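You operate a simulated robot arm through the tools that you are given. There is no shell and no other tool. Be economical: measure what you need, move in short steps, check, and stop when the job is done.

The job below is to be done with a simulated robot arm. You get a single attempt, and the scene is never put back.

TASK
Reset the counter, turn the force dial to about 20, then drive two white housings in one run.
Fine: in the grey fixture, A-47 under the yellow clamp, A-75 under the red clamp, both shut.

Only the result counts: the job must be done as asked and must still hold three seconds after the hand-in. Knocking over, shifting, dropping, spilling or breaking anything else fails it.

THE ROBOT
A 6-joint arm with a two-finger parallel gripper on a trunk, on a base that drives. Base frame: it is fixed to the floor where the robot stands at the start and does not move with it; the origin is under the middle of the robot, x ahead of it, y to its left, z up. Units: m, rad, N and s.
With the tool pointing down near the work surface it reaches from about 0.2 to 0.84 m from the robot's upright axis, wherever it stands. Its first joint turns from -2.897 to 2.897 rad. Places, roughly: force dial of the trial machine [0.5, 0.9, 1.2]; nest by the red clamp of the grey fixture [0.3, 0.5, 0.8]; nest by the yellow clamp of the grey fixture [0.3, 0.6, 0.8]; red clamp of the black fixture [0.6, -0.4, 0.2]; red clamp of the grey fixture [0.3, 0.5, 0.8]; start button of the trial machine [0.3, 0.3, 0.7]; torque controller [0.5, 0.1, 0.8]; trial machine [0.5, 0.6, 0.7]; yellow clamp of the black fixture [0.5, -0.2, 0.2]; yellow clamp of the grey fixture [0.3, 0.6, 0.8]; yellow reset button [0.5, 0, 0.8]. Payload 3.91 kg.
The tool frame sits at the grasp point between the pads (the TCP): z along the fingers, y along the line on which they close. The tips reach 0.03 m beyond it. The gripper opens to 0.11 m. The fingers are 0.02 m wide and 0.01 m thick; the gripper's body (0.048 by 0.112 m) begins 0.055 m behind the TCP.
Orientation is that of the tool frame in the base frame, as [roll, pitch, yaw] about the fixed x, y, z axes, in that order (R = Rz(yaw) Ry(pitch) Rx(roll)). With the fingers straight down and closing along the base's y, the tool's x points along the base's -x, its y along +y and its z along -z.

THE INTERFACE
- The arm moves only by the tool play_rows. Its argument "deltas" is one flat list of numbers, 7 for each row, row after row: the shift along the base's x, y, z in units of 40 mm (1.0 is 40 mm), then the turn, a rotation vector about the base's x, y, z in units of 5 degrees (1.0 is 5 degrees), then the gripper command, from -1 (shut) to 1 (fully open), values between in proportion. In form: [x, y, z, rx, ry, rz, grip, x, y, z, rx, ry, rz, grip, ...]. A call has 1 to 10 rows; each row shifts and turns the commanded pose from where the row before left it. A call with a number of a shift or a turn outside -1 to 1 is refused whole. Each row takes 0.2 s and may step no farther than 0.05 m and 0.15 rad from the row before; otherwise, or with a gripper value out of range, the whole call is refused. Where a pose cannot be reached the arm comes as near as it can. A force on the tool above 90 N (or 10 N above the force at the start of the call, whichever is more), or a blocked arm, ends the call early, and 0.2 s more pass. The fingers move at their own pace (about 0.108 m/s each) and stop on an object; they squeeze with about 29 N. The grip force told is the motor's: it shows also when the fingers shut on nothing. Time passes only in rows, and 0.2 s behind the last, so rows that do not move let the fingers close. It gives the time, the measured TCP pose, the force on the tool (base axes), the opening and the grip force at its end, in the units of the frame above (readings bear some noise), with the torque about the TCP (base axes, N m) and any sound that the robot's microphone picked up, and new pictures: "pictures" is both (left out), scene, wrist or none.
- Cameras (640 x 400 px; columns grow to the right, rows downward): "scene" is now at [-0.0892, 0.0332, 1.4871]; the picture's right is [0.37, -0.93, 0.00], its down [-0.56, -0.22, -0.80] and it looks along [0.74, 0.30, -0.60] (base axes); focal length 265 px, centre (320, 200). "wrist" rides on the gripper at [0.077, 0.007, -0.114] in the tool frame; the picture's right is [-0.09, 1.00, 0.00], its down [-0.80, -0.07, -0.59] and it looks along [-0.59, -0.05, 0.80] (tool axes); focal length 270 px, centre (320, 200). There is no depth. A picture from a camera that has moved, and an enlarged one, comes with that camera's place and axes in the base frame and with its lens.
- move_column(by): slides the trunk up (or, below 0, down) by that many m; the arm and the scene camera ride with it, the base frame stays. It gives what a move gives, with no picture.
- steer(legs): drives the robot by 1 to 6 legs, each [ahead, left, turn to the left] in m, m and rad, along the robot's own axes; the way and the turn of a leg run together, so that a leg with both is an arc; at most 1.5 m and 3.142 rad a leg. The arm and the cameras ride along, it lands a little off, and it stops where it bumps. It gives what a move gives, and a new picture of the scene camera.
- pan_tilt(pan, tilt): turns the head with the scene camera to pan (to the left, within 1.501 rad either way) and tilt (down, from -0.506 to 1.204), counted from straight ahead of the robot. It gives what a move gives, and a new picture of the scene camera.
- close_up(camera, box): a new picture of the part [left, top, right, bottom] of that camera's present view, enlarged. No time passes.
- sign_off(): hands the job in; it is judged then, once.

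Go step by step. Nothing tells you exact positions but the pictures and the camera data: compare them with the known pose of the tool, close in by small moves and look again before you grip or let go. The budget is 120 turns and 260 pictures, counting those below and the enlarged ones. Unless the task says otherwise, let go and move clear before handing in, and close with one line.

The tools are called after "Emit:" as name(argument=value, ...) on one line, values as JSON. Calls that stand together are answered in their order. play_rows: Moves the arm, as the interface text tells. Its arguments: {"type":"object","properties":{"deltas":{"type":"array","items":{"type":"number"}},"pictures":{"type":"string","enum":["both","scene","wrist","none"]}},"required":["deltas"]} The other tools are called the same way: move_column (by) slides the trunk up or down; steer (legs) drives the base; pan_tilt (pan, tilt) turns the head that bears the scene camera; close_up (camera, box) takes an enlarged picture of a part of a camera's view; sign_off () hands the job in.

At the start:

```text
t: 0.0
tcp_pos: [0.2259, 0.2787, 1.3248]
tool_rot: [3.139, 0.001, -3.141]
contact_force: [0.7, 0.6, 0.2]
wrist_torque: [0.0, -0.01, -0.04]
opening: 0.1101
gripper_force: 0.0
trunk travel left (down, up): [-0.425, 0.115]
robot x, y, heading: [0.0007, 0.0003, -0.001]
head pan, tilt: [0.382, 0.642]
```

scene: 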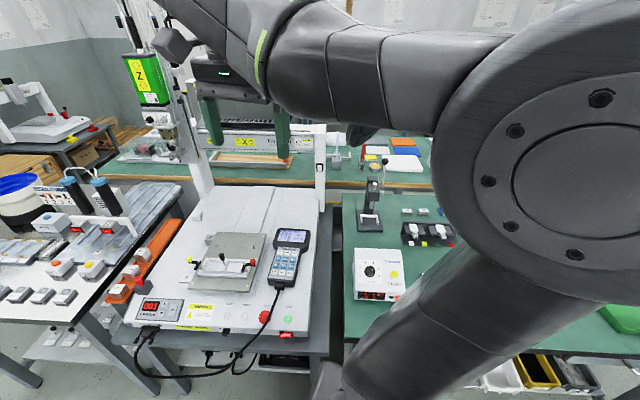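
wrist: 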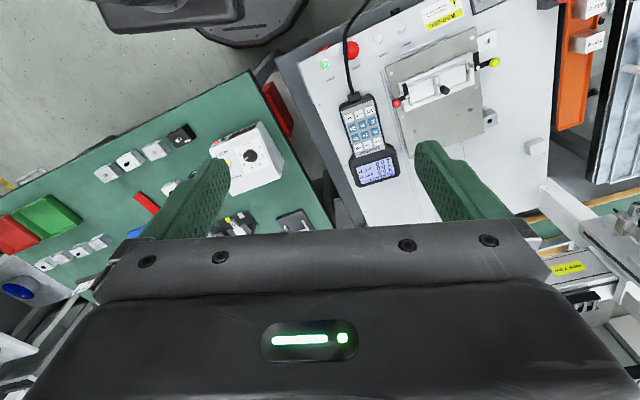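

I see the trial machine with the grey fixture ahead-left, the torque controller on the green table, and white housings on the left and right. I'll zoom in to read labels.

Emit:
close_up(camera="scene", box=[120, 200, 340, 340])

Emit:
close_up(camera="scene", box=[0, 160, 200, 320])

Emit:
close_up(camera="scene", box=[330, 150, 480, 310])

Emit:
close_up(camera="scene", box=[110, 0, 230, 160])

Emit:
close_up(camera="wrist", box=[0, 80, 320, 300])

Emit:
close_up(camera="wrist", box=[320, 0, 640, 200])

```text
2.86 times, centred on (230, 270) of scene
camera zoom: at [-0.0892, 0.0332, 1.4871], right [0.37, -0.93, 0.0], down [-0.56, -0.22, -0.8], along [0.74, 0.3, -0.6], focal length 756 px, centre (577, 0)
```

zoom: 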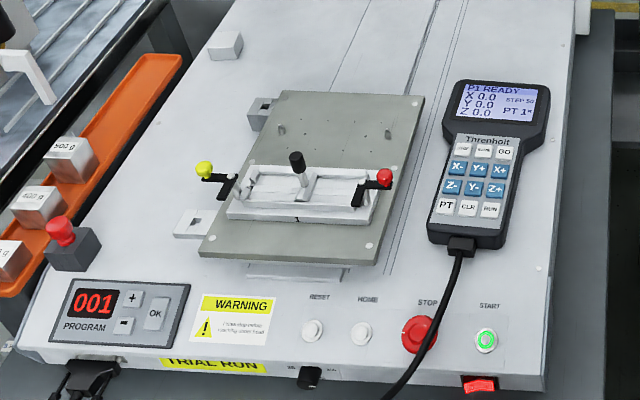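

```text
2.50 times, centred on (100, 240) of scene
camera zoom: at [-0.0892, 0.0332, 1.4871], right [0.37, -0.93, 0.0], down [-0.56, -0.22, -0.8], along [0.74, 0.3, -0.6], focal length 662 px, centre (870, 100)
```

zoom: 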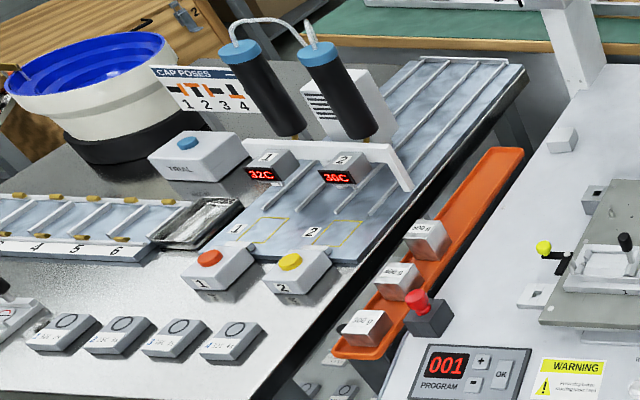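

```text
2.50 times, centred on (405, 230) of scene
camera zoom: at [-0.0892, 0.0332, 1.4871], right [0.37, -0.93, 0.0], down [-0.56, -0.22, -0.8], along [0.74, 0.3, -0.6], focal length 662 px, centre (108, 125)
```

zoom: 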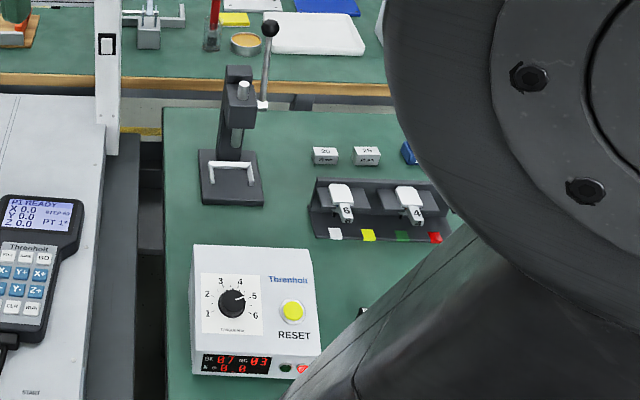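

```text
2.50 times, centred on (170, 80) of scene
camera zoom: at [-0.0892, 0.0332, 1.4871], right [0.37, -0.93, 0.0], down [-0.56, -0.22, -0.8], along [0.74, 0.3, -0.6], focal length 662 px, centre (695, 500)
```

zoom: 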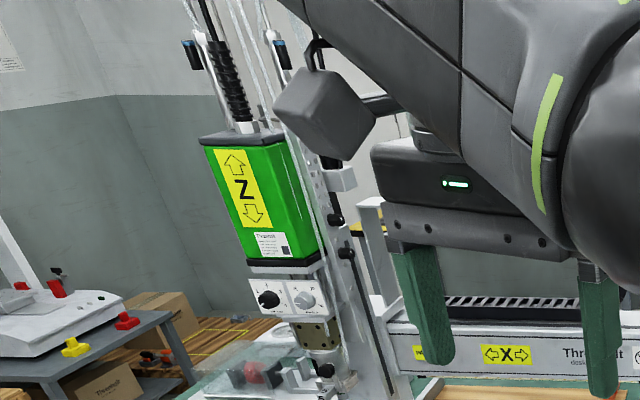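

```text
1.82 times, centred on (160, 190) of wrist
camera zoom: at [0.1471, 0.2846, 1.4383], right [0.09, 1.0, 0.0], down [0.8, -0.07, 0.59], along [0.59, -0.05, -0.8], focal length 491 px, centre (611, 218)
```

zoom: 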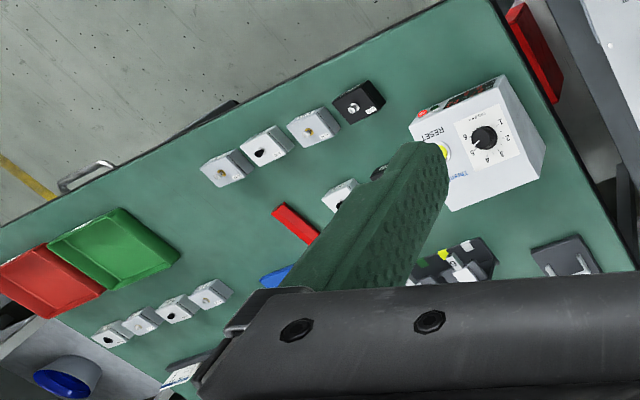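

```text
2.00 times, centred on (480, 100) of wrist
camera zoom: at [0.1471, 0.2846, 1.4383], right [0.09, 1.0, 0.0], down [0.8, -0.07, 0.59], along [0.59, -0.05, -0.8], focal length 541 px, centre (0, 400)
```

zoom: 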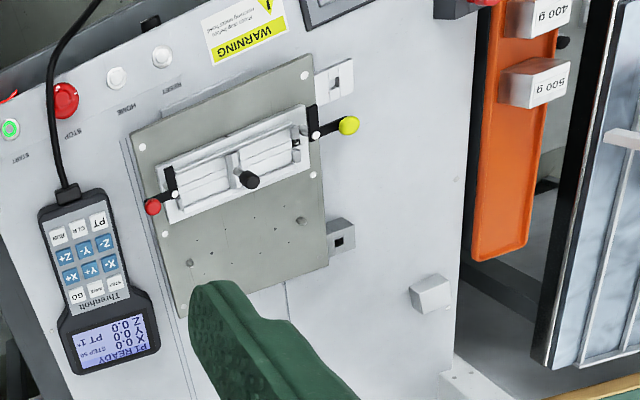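

The counter (OK 07 / NG 03) and yellow RESET are on the torque controller; the force dial is on the Z head. Now I look to the right to read the housings' labels.

Emit:
pan_tilt(pan=-0.5, tilt=0.8)

Emit:
pan_tilt(pan=0.1, tilt=0.9)

```text
t: 1.2
tcp_pos: [0.2258, 0.2792, 1.3249]
tool_rot: [3.141, -0.001, -3.139]
contact_force: [0.0, 0.3, 0.4]
wrist_torque: [-0.02, -0.02, -0.04]
opening: 0.11
gripper_force: 0.1
trunk travel left (down, up): [-0.425, 0.115]
robot x, y, heading: [-0.001, 0.0015, -0.002]
head pan, tilt: [-0.499, 0.799]
camera scene: at [-0.0991, -0.0378, 1.474], right [-0.48, -0.88, 0.0], down [-0.63, 0.34, -0.7], along [0.61, -0.33, -0.72], focal length 265 px, centre (320, 200)
```

scene: 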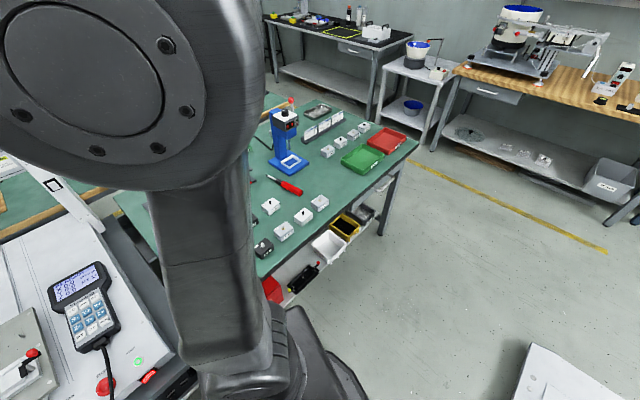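

```text
t: 2.2
tcp_pos: [0.225, 0.2782, 1.3251]
tool_rot: [3.14, -0.001, -3.139]
contact_force: [-0.2, 0.1, -0.4]
wrist_torque: [-0.02, 0.01, 0.0]
opening: 0.11
gripper_force: 0.0
trunk travel left (down, up): [-0.425, 0.115]
robot x, y, heading: [-0.0018, -0.0016, 0.0]
head pan, tilt: [0.099, 0.901]
camera scene: at [-0.0948, 0.0082, 1.4661], right [0.1, -1.0, 0.0], down [-0.78, -0.08, -0.62], along [0.62, 0.06, -0.78], focal length 265 px, centre (320, 200)
```

scene: 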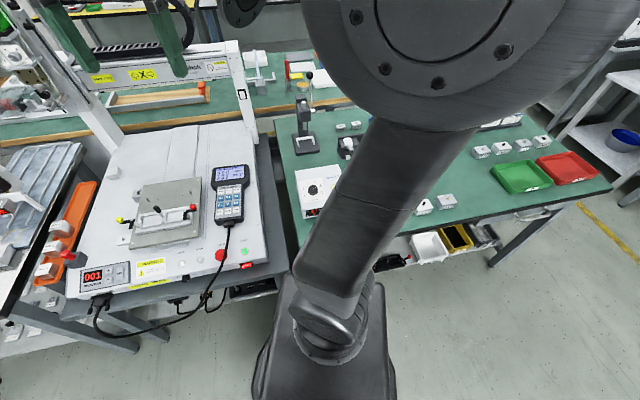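

The arm blocks part of the view; housings sit on the green table around y≈-0.2…-0.6. I pan further right and zoom in.

Emit:
pan_tilt(pan=-0.5, tilt=0.6)

Emit:
close_up(camera="scene", box=[240, 170, 440, 310])

Emit:
close_up(camera="scene", box=[250, 240, 350, 310])

Emit:
close_up(camera="scene", box=[310, 160, 410, 220])

```text
t: 3.2
tcp_pos: [0.2254, 0.2786, 1.3243]
tool_rot: [3.139, -0.001, -3.14]
contact_force: [-0.1, 0.0, 0.0]
wrist_torque: [0.0, -0.02, 0.0]
opening: 0.11
gripper_force: 0.2
trunk travel left (down, up): [-0.425, 0.115]
robot x, y, heading: [-0.0039, -0.001, 0.005]
head pan, tilt: [-0.499, 0.6]
camera scene: at [-0.0923, -0.0415, 1.4908], right [-0.48, -0.88, 0.0], down [-0.5, 0.27, -0.82], along [0.72, -0.39, -0.57], focal length 265 px, centre (320, 200)
```

scene: 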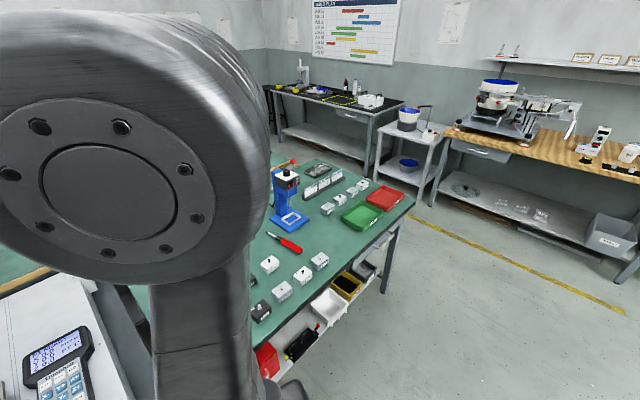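

```text
2.86 times, centred on (340, 240) of scene
camera zoom: at [-0.0923, -0.0415, 1.4908], right [-0.48, -0.88, 0.0], down [-0.5, 0.27, -0.82], along [0.72, -0.39, -0.57], focal length 756 px, centre (263, 86)
```

zoom: 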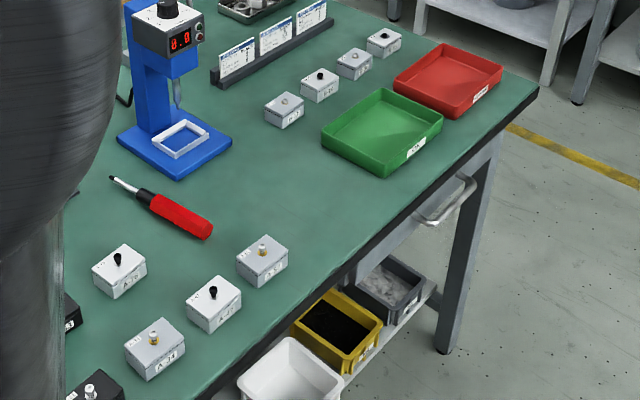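

```text
5.71 times, centred on (300, 275) of scene
camera zoom: at [-0.0923, -0.0415, 1.4908], right [-0.48, -0.88, 0.0], down [-0.5, 0.27, -0.82], along [0.72, -0.39, -0.57], focal length 1512 px, centre (434, -229)
```

zoom: 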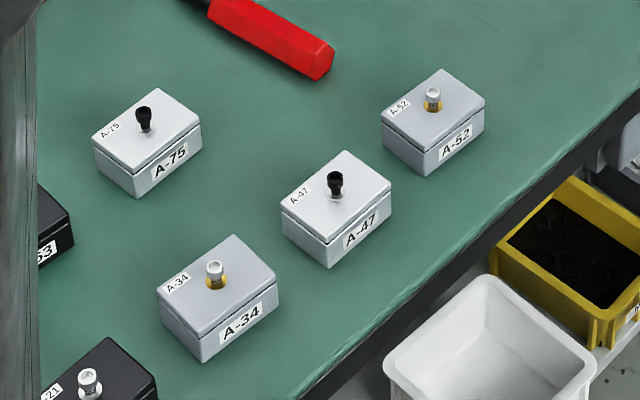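

```text
6.40 times, centred on (360, 190) of scene
camera zoom: at [-0.0923, -0.0415, 1.4908], right [-0.48, -0.88, 0.0], down [-0.5, 0.27, -0.82], along [0.72, -0.39, -0.57], focal length 1694 px, centre (64, 264)
```

zoom: 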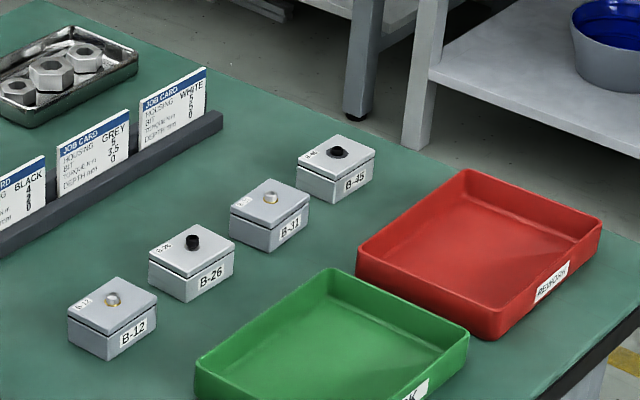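

A-47 (≈[0.43,-0.26]) and A-75 (≈[0.54,-0.19]) are identified on the green table. Now I move over the grey fixture with the wrist camera to understand the clamps and nests.

Emit:
play_rows(deltas=[-0.08, 0.69, -0.7, 0, 0, 0.46, 1, -0.08, 0.69, -0.7, 0, 0, 0.46, 1, -0.08, 0.69, -0.7, 0, 0, 0.46, 1, -0.08, 0.69, -0.7, 0, 0, 0.46, 1, -0.08, 0.69, -0.7, 0, 0, 0.46, 1, -0.08, 0.69, -0.7, 0, 0, 0.46, 1, -0.08, 0.69, -0.7, 0, 0, 0.46, 1, -0.08, 0.69, -0.7, 0, 0, 0.46, 1], pictures="both")

Emit:
close_up(camera="wrist", box=[160, 0, 480, 200])

Emit:
close_up(camera="scene", box=[200, 120, 440, 320])

```text
t: 5.0
tcp_pos: [0.1998, 0.5022, 1.1013]
tool_rot: [-3.141, 0.0, -2.817]
contact_force: [-0.2, 0.2, -0.4]
wrist_torque: [-0.01, 0.02, 0.0]
opening: 0.11
gripper_force: 0.0
trunk travel left (down, up): [-0.425, 0.115]
robot x, y, heading: [-0.0027, 0.0025, -0.002]
head pan, tilt: [-0.499, 0.6]
camera scene: at [-0.0923, -0.0408, 1.4909], right [-0.48, -0.88, 0.0], down [-0.5, 0.27, -0.83], along [0.72, -0.4, -0.56], focal length 265 px, centre (320, 200)
camera wrist: at [0.1223, 0.484, 1.2143], right [-0.23, 0.97, 0.0], down [0.78, 0.19, 0.59], along [0.58, 0.14, -0.8], focal length 270 px, centre (320, 200)
```

scene: 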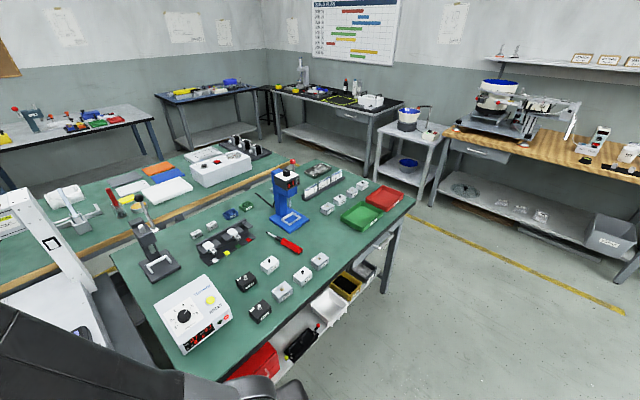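
wrist: 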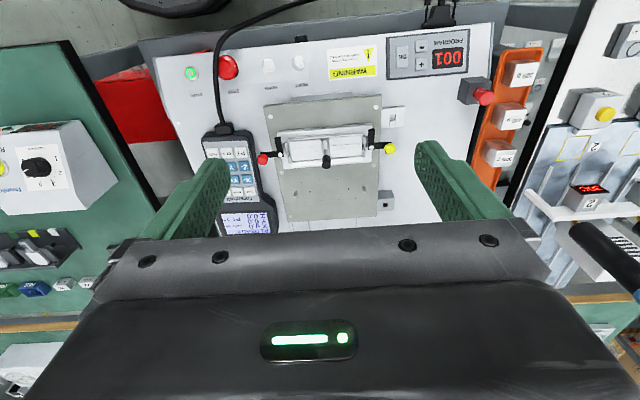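

```text
2.00 times, centred on (320, 100) of wrist
camera zoom: at [0.1223, 0.484, 1.2143], right [-0.23, 0.97, 0.0], down [0.78, 0.19, 0.59], along [0.58, 0.14, -0.8], focal length 541 px, centre (320, 400)
```

zoom: 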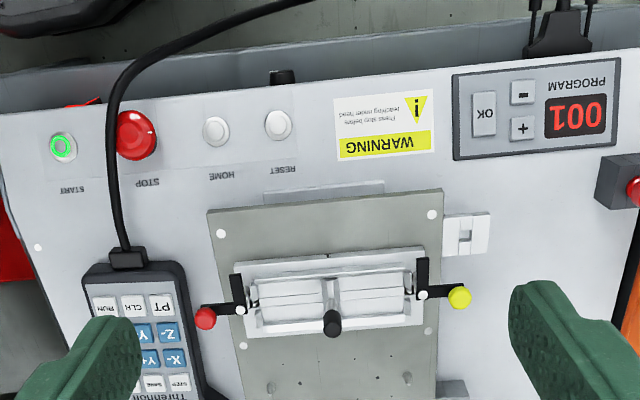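

```text
2.00 times, centred on (320, 220) of scene
camera zoom: at [-0.0923, -0.0408, 1.4909], right [-0.48, -0.88, 0.0], down [-0.5, 0.27, -0.83], along [0.72, -0.4, -0.56], focal length 529 px, centre (320, 160)
```

zoom: 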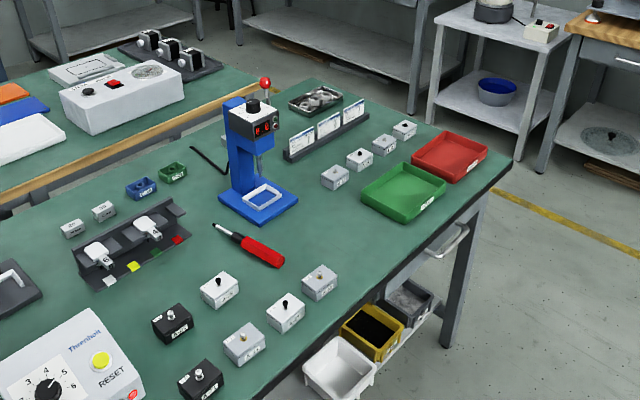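

Now the housings and the fixture are clear. I'll zoom on the job cards, then go nearer to the fixture and look at the Z head.

Emit:
close_up(camera="scene", box=[300, 155, 350, 205])

Emit:
close_up(camera="scene", box=[150, 260, 250, 360])

Emit:
pan_tilt(pan=0.95, tilt=0.35)

```text
8.00 times, centred on (325, 180) of scene
camera zoom: at [-0.0923, -0.0408, 1.4909], right [-0.48, -0.88, 0.0], down [-0.5, 0.27, -0.83], along [0.72, -0.4, -0.56], focal length 2117 px, centre (280, 360)
```

zoom: 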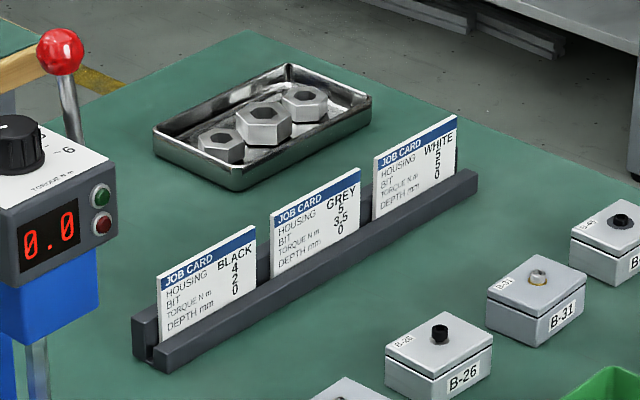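

```text
4.00 times, centred on (200, 310) of scene
camera zoom: at [-0.0923, -0.0408, 1.4909], right [-0.48, -0.88, 0.0], down [-0.5, 0.27, -0.83], along [0.72, -0.4, -0.56], focal length 1058 px, centre (800, -240)
```

zoom: 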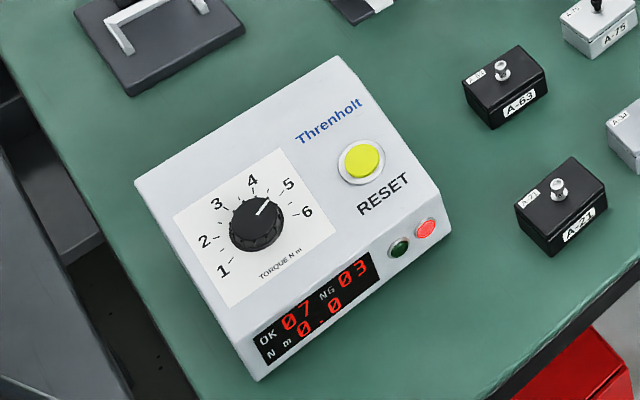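

```text
t: 6.6
tcp_pos: [0.199, 0.5011, 1.1009]
tool_rot: [3.141, 0.0, -2.818]
contact_force: [-0.4, 1.2, -0.9]
wrist_torque: [-0.03, 0.0, -0.03]
opening: 0.1099
gripper_force: 0.0
trunk travel left (down, up): [-0.425, 0.115]
robot x, y, heading: [-0.0023, -0.0028, -0.005]
head pan, tilt: [0.949, 0.351]
camera scene: at [-0.1157, 0.0765, 1.5136], right [0.81, -0.58, 0.0], down [-0.2, -0.28, -0.94], along [0.55, 0.76, -0.34], focal length 265 px, centre (320, 200)
```

scene: 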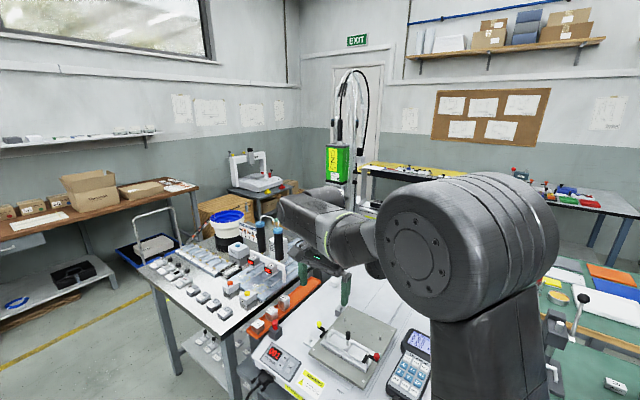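

The Z head is behind the arm. I'll zoom on it for the dial's scale.

Emit:
close_up(camera="scene", box=[300, 110, 400, 220])

Emit:
close_up(camera="scene", box=[240, 290, 440, 400])

```text
3.64 times, centred on (350, 165) of scene
camera zoom: at [-0.1157, 0.0765, 1.5136], right [0.81, -0.58, 0.0], down [-0.2, -0.28, -0.94], along [0.55, 0.76, -0.34], focal length 962 px, centre (211, 327)
```

zoom: 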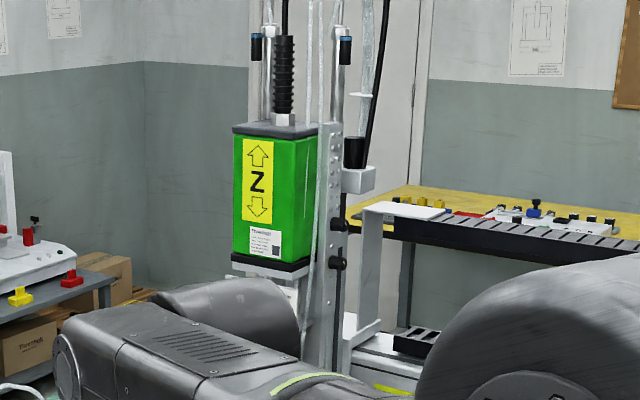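

```text
3.20 times, centred on (340, 345) of scene
camera zoom: at [-0.1157, 0.0765, 1.5136], right [0.81, -0.58, 0.0], down [-0.2, -0.28, -0.94], along [0.55, 0.76, -0.34], focal length 847 px, centre (256, -264)
```

zoom: 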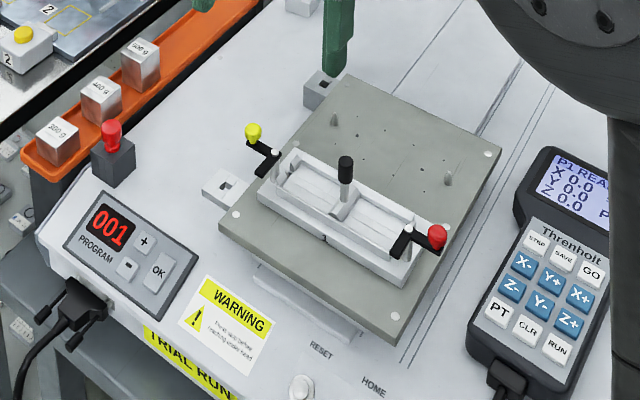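

The clamps look open with bars lying along the tray's end walls; I go lower for a detailed look at the nests.

Emit:
play_rows(deltas=[-0.25, 0.25, -0.9, 0, 0, 0, 1, -0.25, 0.25, -0.9, 0, 0, 0, 1, -0.25, 0.25, -0.9, 0, 0, 0, 1, -0.25, 0.25, -0.9, 0, 0, 0, 1], pictures="wrist")

Emit:
close_up(camera="wrist", box=[200, 60, 440, 220])

```text
t: 7.6
tcp_pos: [0.1609, 0.5411, 0.9567]
tool_rot: [3.141, 0.0, -2.819]
contact_force: [0.3, -1.0, -0.1]
wrist_torque: [-0.01, 0.01, 0.01]
opening: 0.1099
gripper_force: 0.1
trunk travel left (down, up): [-0.425, 0.115]
robot x, y, heading: [0.0016, 0.0006, -0.003]
head pan, tilt: [0.949, 0.351]
camera wrist: at [0.0852, 0.5221, 1.0698], right [-0.23, 0.97, 0.0], down [0.78, 0.19, 0.59], along [0.58, 0.14, -0.8], focal length 270 px, centre (320, 200)
```

wrist: 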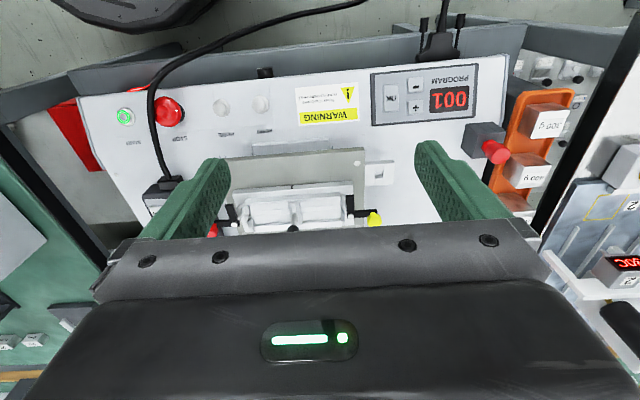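

```text
2.50 times, centred on (320, 140) of wrist
camera zoom: at [0.0852, 0.5221, 1.0698], right [-0.23, 0.97, 0.0], down [0.78, 0.19, 0.59], along [0.58, 0.14, -0.8], focal length 676 px, centre (320, 350)
```

zoom: 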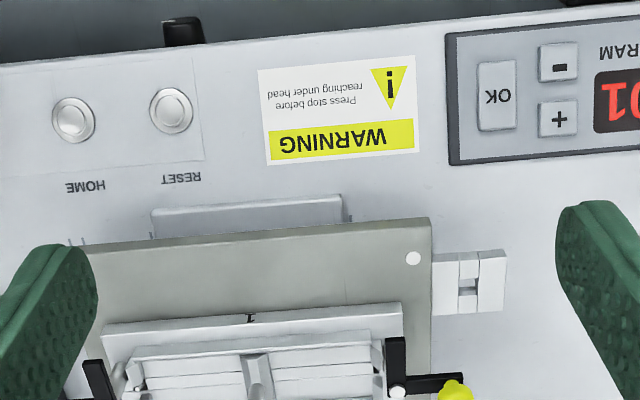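

The fixture is partly under the gripper; I shift forward along the machine so the nests come into the clear part of the picture.

Emit:
play_rows(deltas=[0.9, 0.2, 0, 0, 0, 0, 1, 0.9, 0.2, 0, 0, 0, 0, 1], pictures="wrist")

Emit:
close_up(camera="wrist", box=[210, 60, 430, 200])

```text
t: 8.2
tcp_pos: [0.2343, 0.5552, 0.9542]
tool_rot: [3.139, 0.001, -2.818]
contact_force: [0.5, -0.3, -0.1]
wrist_torque: [-0.01, 0.02, 0.0]
opening: 0.1101
gripper_force: 0.1
trunk travel left (down, up): [-0.425, 0.115]
robot x, y, heading: [0.0013, -0.0011, 0.0]
head pan, tilt: [0.949, 0.351]
camera wrist: at [0.1572, 0.5367, 1.0676], right [-0.23, 0.97, 0.0], down [0.78, 0.19, 0.59], along [0.58, 0.14, -0.8], focal length 270 px, centre (320, 200)
```

wrist: 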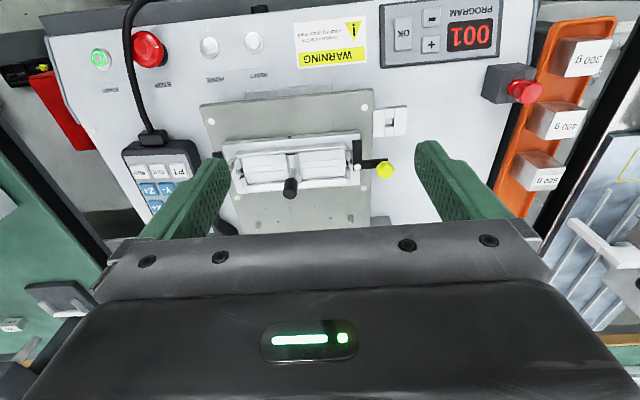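

```text
2.86 times, centred on (320, 130) of wrist
camera zoom: at [0.1572, 0.5367, 1.0676], right [-0.23, 0.97, 0.0], down [0.78, 0.19, 0.59], along [0.58, 0.14, -0.8], focal length 772 px, centre (320, 400)
```

zoom: 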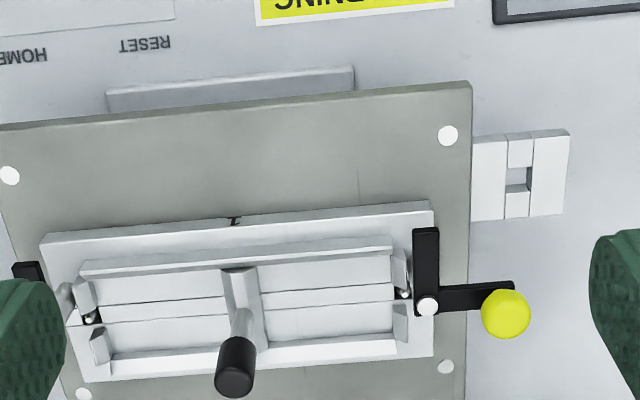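

The tray rim is at z≈0.76 and the fixture is yawed about 19°, with the nests left and right of a central post. Next I take the shut gripper over to the torque controller for the reset button.

Emit:
play_rows(deltas=[0, -0.6, 0.8, 0, 0, 0, 1, 0.1, -1, 0.5, 0, 0, 0, -1, 0.2, -1, 0, 0, 0, 0, -1, 0.2, -1, 0, 0, 0, 0, -1, 0.3, -1, 0, 0, 0, 0, -1, 0.3, -1, 0, 0, 0, 0, -1, 0.3, -1, 0, 0, 0, 0, -1, 0.3, -1, 0, 0, 0, 0, -1, 0.3, -1, 0, 0, 0, 0, -1, 0.3, -1, 0, 0, 0, 0, -1], pictures="none")

Emit:
play_rows(deltas=[0.3, -1, -0.5, 0, 0, 0, -1, 0.3, -1, -0.5, 0, 0, 0, -1, 0.2, -1, -0.5, 0, 0, 0, -1, 0, -0.5, -0.5, 0, 0, 0, -1], pictures="wrist")

Emit:
pan_tilt(pan=-0.4, tilt=0.7)

```text
t: 10.4
tcp_pos: [0.3254, 0.1765, 1.0112]
tool_rot: [3.14, 0.0, -2.819]
contact_force: [0.7, -0.5, 0.5]
wrist_torque: [-0.01, -0.02, 0.0]
opening: 0.0001
gripper_force: 28.9
trunk travel left (down, up): [-0.425, 0.115]
robot x, y, heading: [0.0038, 0.0009, -0.001]
head pan, tilt: [0.949, 0.351]
```

```text
t: 11.4
tcp_pos: [0.3554, 0.0326, 0.9292]
tool_rot: [3.139, 0.0, -2.818]
contact_force: [0.2, 0.0, 0.0]
wrist_torque: [0.01, 0.03, 0.04]
opening: 0.0
gripper_force: 29.0
trunk travel left (down, up): [-0.425, 0.115]
robot x, y, heading: [-0.0008, -0.0028, 0.004]
head pan, tilt: [0.949, 0.351]
camera wrist: at [0.2786, 0.0134, 1.0418], right [-0.23, 0.97, 0.0], down [0.78, 0.19, 0.59], along [0.58, 0.14, -0.8], focal length 270 px, centre (320, 200)
```

wrist: 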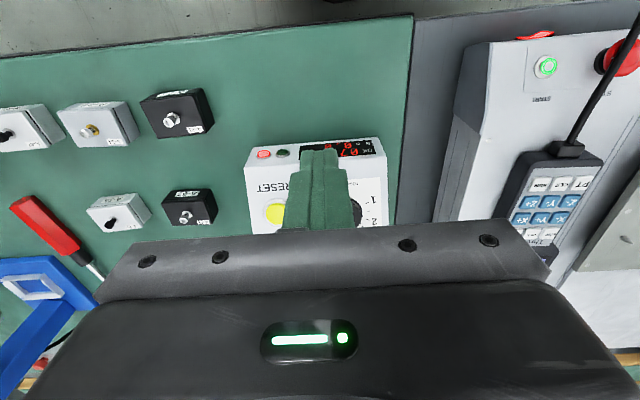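

```text
t: 12.9
tcp_pos: [0.3554, 0.0319, 0.9291]
tool_rot: [3.141, 0.0, -2.819]
contact_force: [-0.5, 0.5, -0.2]
wrist_torque: [-0.03, 0.01, -0.01]
opening: 0.0
gripper_force: 29.2
trunk travel left (down, up): [-0.425, 0.115]
robot x, y, heading: [-0.0002, -0.001, 0.003]
head pan, tilt: [-0.4, 0.7]
camera scene: at [-0.0916, -0.0323, 1.4822], right [-0.39, -0.92, 0.0], down [-0.59, 0.25, -0.77], along [0.7, -0.3, -0.64], focal length 265 px, centre (320, 200)
```

scene: 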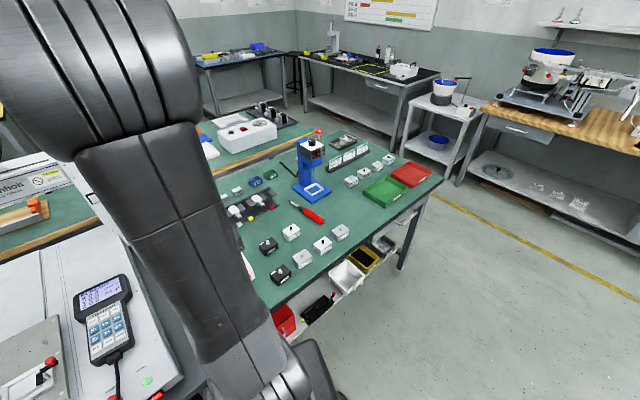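

By triangulation the RESET button is at ≈[0.464, 0.010, 0.823]. I move the shut fingertips above it and check.

Emit:
play_rows(deltas=[0.9, -0.18, 0, 0, 0, 0, -1, 0.9, -0.18, -0.2, 0, 0, 0, -1, 0.91, -0.18, -0.5, 0, 0, 0, -1, 0, 0, -0.3, 0, 0, 0, -1], pictures="both")

Emit:
close_up(camera="wrist", box=[220, 80, 420, 240])

```text
t: 13.9
tcp_pos: [0.4666, 0.0091, 0.889]
tool_rot: [3.141, 0.001, -2.818]
contact_force: [0.3, 0.3, -0.8]
wrist_torque: [0.01, 0.0, 0.0]
opening: 0.0
gripper_force: 28.9
trunk travel left (down, up): [-0.425, 0.115]
robot x, y, heading: [0.0008, 0.0042, -0.002]
head pan, tilt: [-0.4, 0.7]
camera scene: at [-0.0912, -0.0323, 1.4823], right [-0.39, -0.92, 0.0], down [-0.59, 0.25, -0.76], along [0.7, -0.3, -0.64], focal length 265 px, centre (320, 200)
camera wrist: at [0.3906, -0.0086, 1.0026], right [-0.23, 0.97, 0.0], down [0.78, 0.19, 0.59], along [0.58, 0.14, -0.8], focal length 270 px, centre (320, 200)
```

scene: 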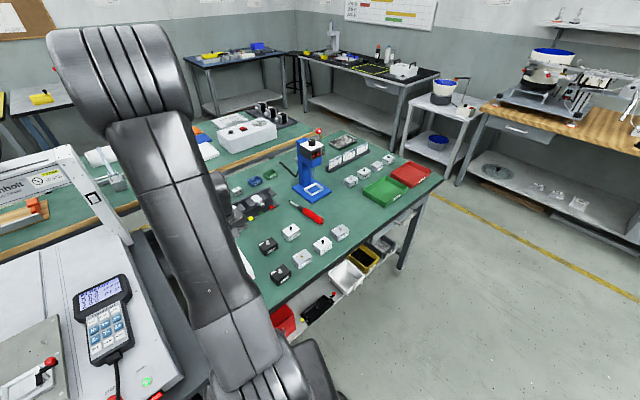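
wrist: 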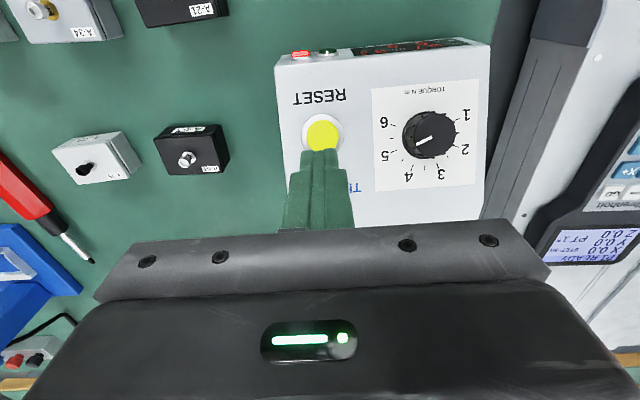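

```text
2.50 times, centred on (320, 160) of wrist
camera zoom: at [0.3906, -0.0086, 1.0026], right [-0.23, 0.97, 0.0], down [0.78, 0.19, 0.59], along [0.58, 0.14, -0.8], focal length 676 px, centre (320, 300)
```

zoom: 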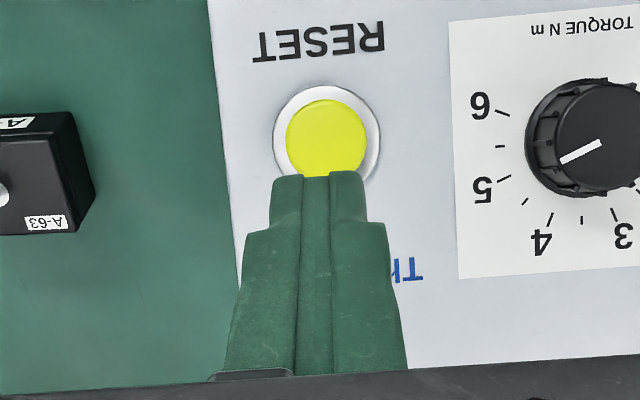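

The fingertips are over the yellow button; I press down in small steps, listening for a click.

Emit:
play_rows(deltas=[-0.02, 0.04, -0.4, 0, 0, 0, -1, 0, 0, -0.3, 0, 0, 0, -1, 0, 0, -0.15, 0, 0, 0, -1, 0, 0, -0.1, 0, 0, 0, -1], pictures="wrist")

```text
t: 14.9
tcp_pos: [0.4648, 0.0124, 0.8522]
tool_rot: [-3.14, 0.003, -2.817]
contact_force: [-1.1, 0.9, 13.8]
wrist_torque: [0.08, -0.08, 0.0]
opening: 0.0001
gripper_force: 29.1
trunk travel left (down, up): [-0.425, 0.115]
robot x, y, heading: [-0.0011, 0.003, 0.003]
head pan, tilt: [-0.4, 0.7]
heard: click
camera wrist: at [0.3878, -0.0066, 0.9647], right [-0.23, 0.97, 0.0], down [0.78, 0.19, 0.6], along [0.58, 0.14, -0.8], focal length 270 px, centre (320, 200)
```

wrist: 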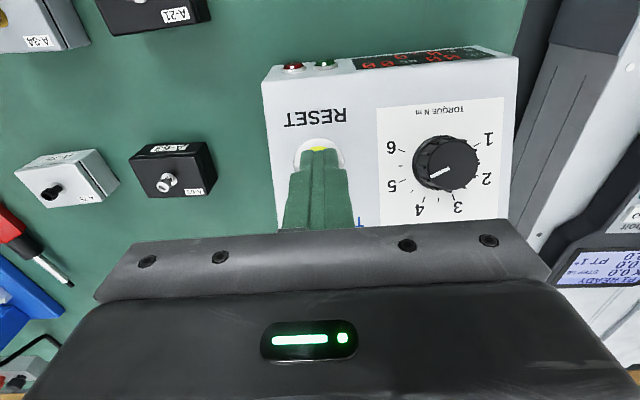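

The button clicked. I lift off, read the counter, and then move towards the housings with the gripper open.

Emit:
play_rows(deltas=[0, 0, 1, 0, 0, 0, -1, 0, 0, 1, 0, 0, 0, -1, -0.5, 0, 0, 0, 0, 0, -1], pictures="wrist")

Emit:
close_up(camera="wrist", box=[240, 60, 440, 200])

Emit:
play_rows(deltas=[-0.2, -0.9, 0, 0, 0, 0, 0, -0.2, -0.9, 0, 0, 0, 0, 1, -0.2, -0.9, 0, 0, 0, 0, 1, -0.2, -0.9, 0, 0, 0, 0, 1, -0.2, -0.9, 0, 0, 0, 0, 1, 0, -0.8, -0.3, 0, 0, 0, 1], pictures="wrist")

Emit:
close_up(camera="wrist", box=[200, 80, 440, 240])

```text
t: 15.7
tcp_pos: [0.4463, 0.0121, 0.9305]
tool_rot: [3.14, 0.001, -2.82]
contact_force: [0.4, -0.9, -0.4]
wrist_torque: [-0.01, -0.01, -0.04]
opening: 0.0001
gripper_force: 28.8
trunk travel left (down, up): [-0.425, 0.115]
robot x, y, heading: [-0.0002, 0.0031, 0.002]
head pan, tilt: [-0.4, 0.7]
camera wrist: at [0.3703, -0.0071, 1.0443], right [-0.23, 0.97, 0.0], down [0.78, 0.19, 0.59], along [0.58, 0.14, -0.8], focal length 270 px, centre (320, 200)
```

wrist: 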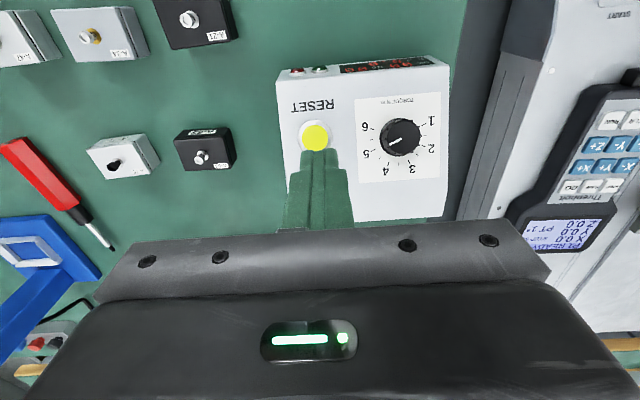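

```text
2.86 times, centred on (340, 130) of wrist
camera zoom: at [0.3703, -0.0071, 1.0443], right [-0.23, 0.97, 0.0], down [0.78, 0.19, 0.59], along [0.58, 0.14, -0.8], focal length 772 px, centre (263, 400)
```

zoom: 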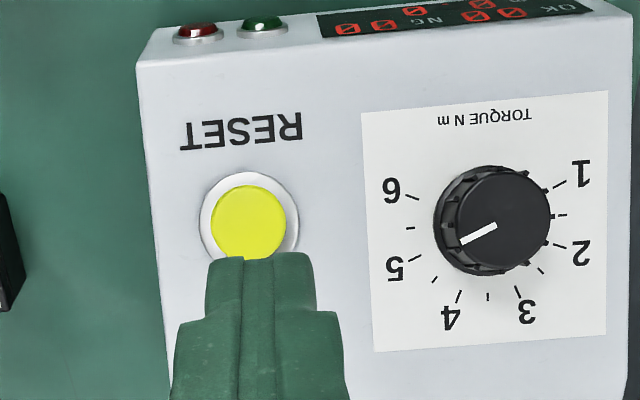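

```text
t: 17.1
tcp_pos: [0.404, -0.2014, 0.9175]
tool_rot: [3.139, 0.0, -2.818]
contact_force: [-1.0, 0.1, 0.2]
wrist_torque: [-0.03, 0.0, -0.01]
opening: 0.1101
gripper_force: 0.1
trunk travel left (down, up): [-0.425, 0.115]
robot x, y, heading: [-0.0014, -0.0044, 0.003]
head pan, tilt: [-0.4, 0.7]
camera wrist: at [0.3275, -0.2205, 1.0309], right [-0.23, 0.97, 0.0], down [0.78, 0.19, 0.59], along [0.58, 0.14, -0.8], focal length 270 px, centre (320, 200)
```

wrist: 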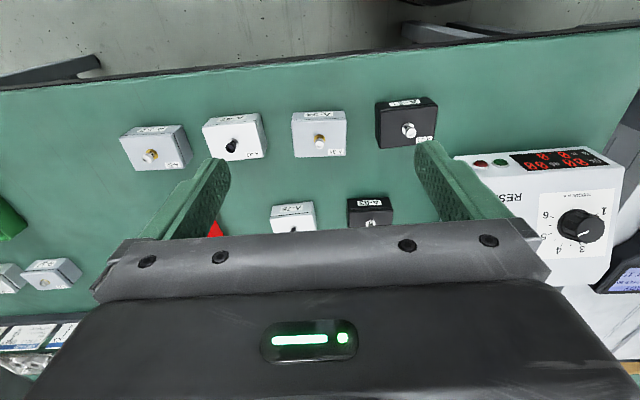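

```text
2.50 times, centred on (320, 160) of wrist
camera zoom: at [0.3275, -0.2205, 1.0309], right [-0.23, 0.97, 0.0], down [0.78, 0.19, 0.59], along [0.58, 0.14, -0.8], focal length 676 px, centre (320, 300)
```

zoom: 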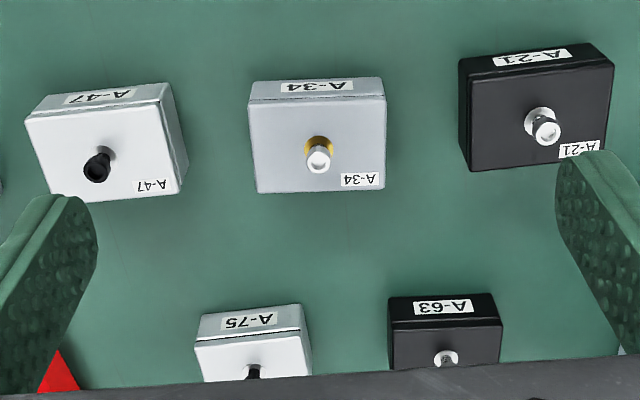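

The counter reads 00/00. A-47's centre is ≈[0.466,-0.280], top z≈0.77. I'll turn the tool 90° so the fingers close on its front and back faces (the nest is tight at the ends), moving above it.

Emit:
play_rows(deltas=[0.086, -0.11, 0, 0, 0, -0.987, 1, 0.086, -0.11, 0, 0, 0, -0.987, 1, 0.086, -0.11, 0, 0, 0, -0.987, 1, 0.086, -0.11, 0, 0, 0, -0.987, 1, 0.086, -0.11, 0, 0, 0, -0.987, 1, 0.086, -0.11, 0, 0, 0, -0.987, 1, 0.086, -0.11, 0, 0, 0, -0.987, 1, 0.086, -0.11, 0, 0, 0, -0.987, 1, 0.086, -0.11, 0, 0, 0, -0.987, 1], pictures="none")

Emit:
play_rows(deltas=[0.086, -0.11, 0, 0, 0, -0.987, 1, 0.086, -0.11, 0, 0, 0, -0.987, 1, 0.086, -0.11, 0, 0, 0, -0.987, 1, 0.086, -0.11, 0, 0, 0, -0.987, 1, 0.086, -0.11, 0, 0, 0, -0.987, 1, 0.086, -0.11, 0, 0, 0, -0.987, 1, 0.086, -0.11, 0, 0, 0, -0.987, 1, 0.086, -0.11, 0, 0, 0, -0.987, 1, 0.086, -0.11, 0, 0, 0, -0.987, 1], pictures="both")

Emit:
close_up(camera="wrist", box=[200, 80, 440, 240])

```text
t: 19.1
tcp_pos: [0.4328, -0.2411, 0.9208]
tool_rot: [3.14, 0.0, 2.69]
contact_force: [-0.8, 0.5, -0.4]
wrist_torque: [0.03, -0.03, 0.02]
opening: 0.11
gripper_force: 0.0
trunk travel left (down, up): [-0.425, 0.115]
robot x, y, heading: [-0.0015, 0.0026, 0.001]
head pan, tilt: [-0.4, 0.7]
```

```text
t: 21.1
tcp_pos: [0.4643, -0.28, 0.919]
tool_rot: [3.14, 0.0, 1.914]
contact_force: [-0.1, 0.1, -0.5]
wrist_torque: [0.01, 0.01, 0.02]
opening: 0.1098
gripper_force: 0.0
trunk travel left (down, up): [-0.425, 0.115]
robot x, y, heading: [0.0002, 0.0024, -0.003]
head pan, tilt: [-0.4, 0.7]
camera scene: at [-0.0915, -0.0325, 1.4822], right [-0.39, -0.92, 0.0], down [-0.59, 0.25, -0.76], along [0.7, -0.3, -0.64], focal length 265 px, centre (320, 200)
camera wrist: at [0.4428, -0.2052, 1.0326], right [0.97, 0.25, 0.0], down [0.2, -0.78, 0.59], along [0.15, -0.58, -0.8], focal length 270 px, centre (320, 200)
```

scene: 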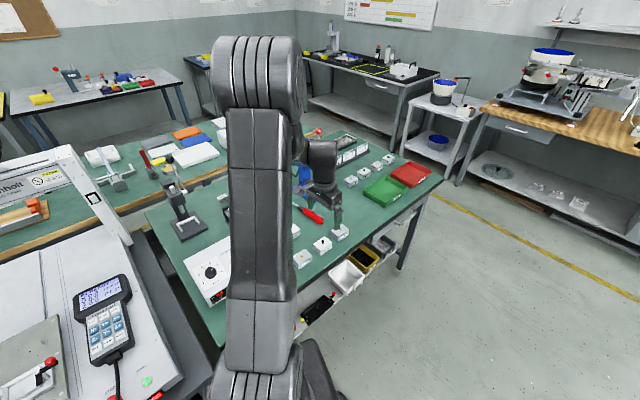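
wrist: 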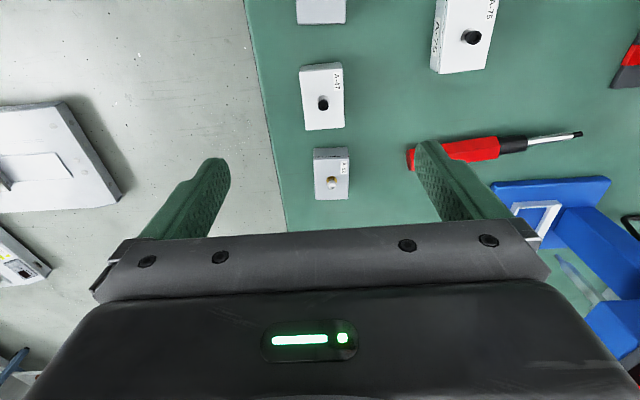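

```text
2.50 times, centred on (320, 160) of wrist
camera zoom: at [0.4428, -0.2052, 1.0326], right [0.97, 0.25, 0.0], down [0.2, -0.78, 0.59], along [0.15, -0.58, -0.8], focal length 676 px, centre (320, 300)
```

zoom: 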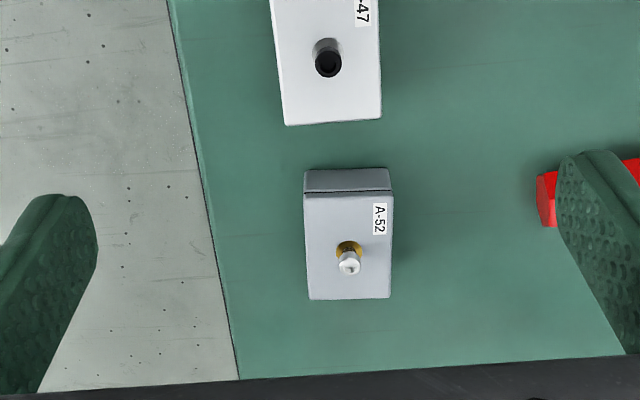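

The second view confirms A-47 at ≈[0.464,-0.279]. I descend most of the way and check the fingers straddle it.

Emit:
play_rows(deltas=[0, 0.02, -1, 0, 0, 0, 1, 0, 0.02, -1, 0, 0, 0, 1, 0, 0, -0.7, 0, 0, 0, 1], pictures="both")

Emit:
close_up(camera="scene", box=[280, 200, 380, 270])

```text
t: 21.9
tcp_pos: [0.4686, -0.2762, 0.8106]
tool_rot: [3.14, 0.001, 1.916]
contact_force: [-0.3, -0.2, 0.0]
wrist_torque: [0.02, -0.03, 0.01]
opening: 0.1098
gripper_force: 0.0
trunk travel left (down, up): [-0.425, 0.115]
robot x, y, heading: [0.0041, 0.0013, -0.004]
head pan, tilt: [-0.4, 0.7]
camera scene: at [-0.0913, -0.0325, 1.4823], right [-0.39, -0.92, 0.0], down [-0.59, 0.25, -0.76], along [0.7, -0.3, -0.64], focal length 265 px, centre (320, 200)
camera wrist: at [0.4482, -0.2024, 0.9241], right [0.97, 0.25, 0.0], down [0.2, -0.78, 0.59], along [0.15, -0.57, -0.8], focal length 270 px, centre (320, 200)
```

scene: 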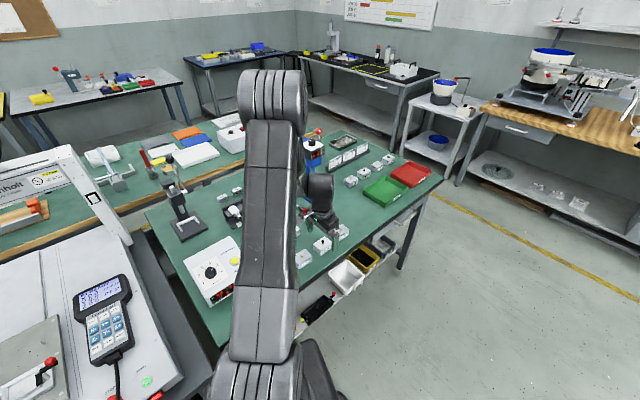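
wrist: 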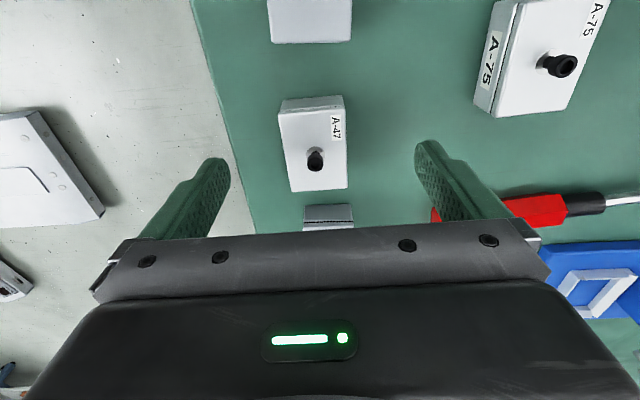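

```text
5.71 times, centred on (330, 235) of scene
camera zoom: at [-0.0913, -0.0325, 1.4823], right [-0.39, -0.92, 0.0], down [-0.59, 0.25, -0.76], along [0.7, -0.3, -0.64], focal length 1512 px, centre (263, 0)
```

zoom: 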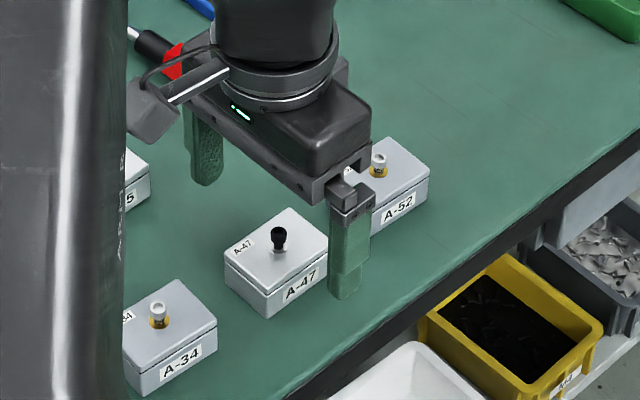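

The fingers straddle A-47 nicely. I lower to grasp height and close.

Emit:
play_rows(deltas=[-0.05, 0, -0.5, 0, 0, 0, 1, 0, 0, -0.42, 0, 0, 0, 1], pictures="scene")

Emit:
close_up(camera="scene", box=[280, 200, 380, 270])

```text
t: 22.5
tcp_pos: [0.466, -0.2786, 0.7739]
tool_rot: [3.139, 0.001, 1.916]
contact_force: [-0.1, 0.0, 0.3]
wrist_torque: [0.02, 0.03, 0.02]
opening: 0.1099
gripper_force: 0.2
trunk travel left (down, up): [-0.425, 0.115]
robot x, y, heading: [-0.0003, -0.0028, 0.0]
head pan, tilt: [-0.4, 0.7]
camera scene: at [-0.0913, -0.0326, 1.4822], right [-0.39, -0.92, 0.0], down [-0.59, 0.25, -0.76], along [0.7, -0.3, -0.64], focal length 265 px, centre (320, 200)
```

scene: 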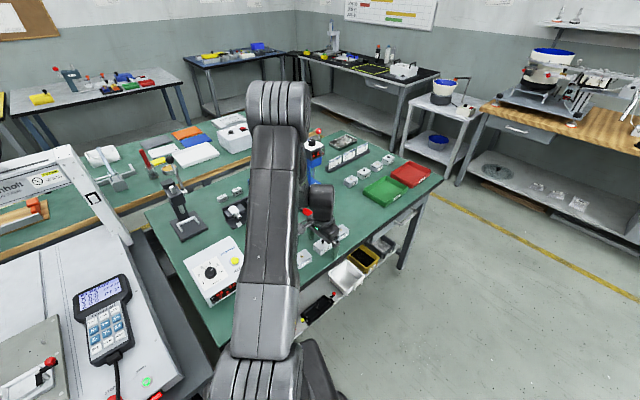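

```text
5.71 times, centred on (330, 235) of scene
camera zoom: at [-0.0913, -0.0326, 1.4822], right [-0.39, -0.92, 0.0], down [-0.59, 0.25, -0.76], along [0.7, -0.3, -0.64], focal length 1512 px, centre (263, 0)
```

zoom: 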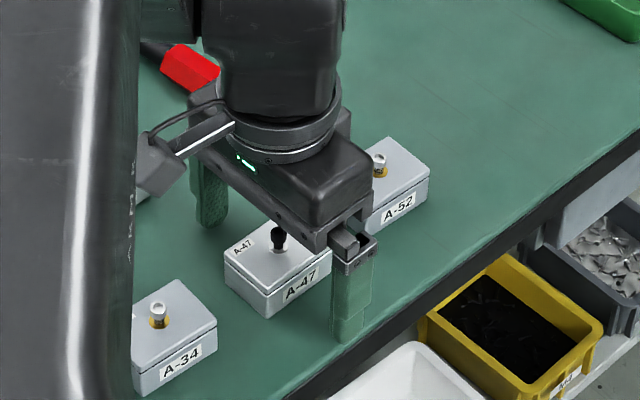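

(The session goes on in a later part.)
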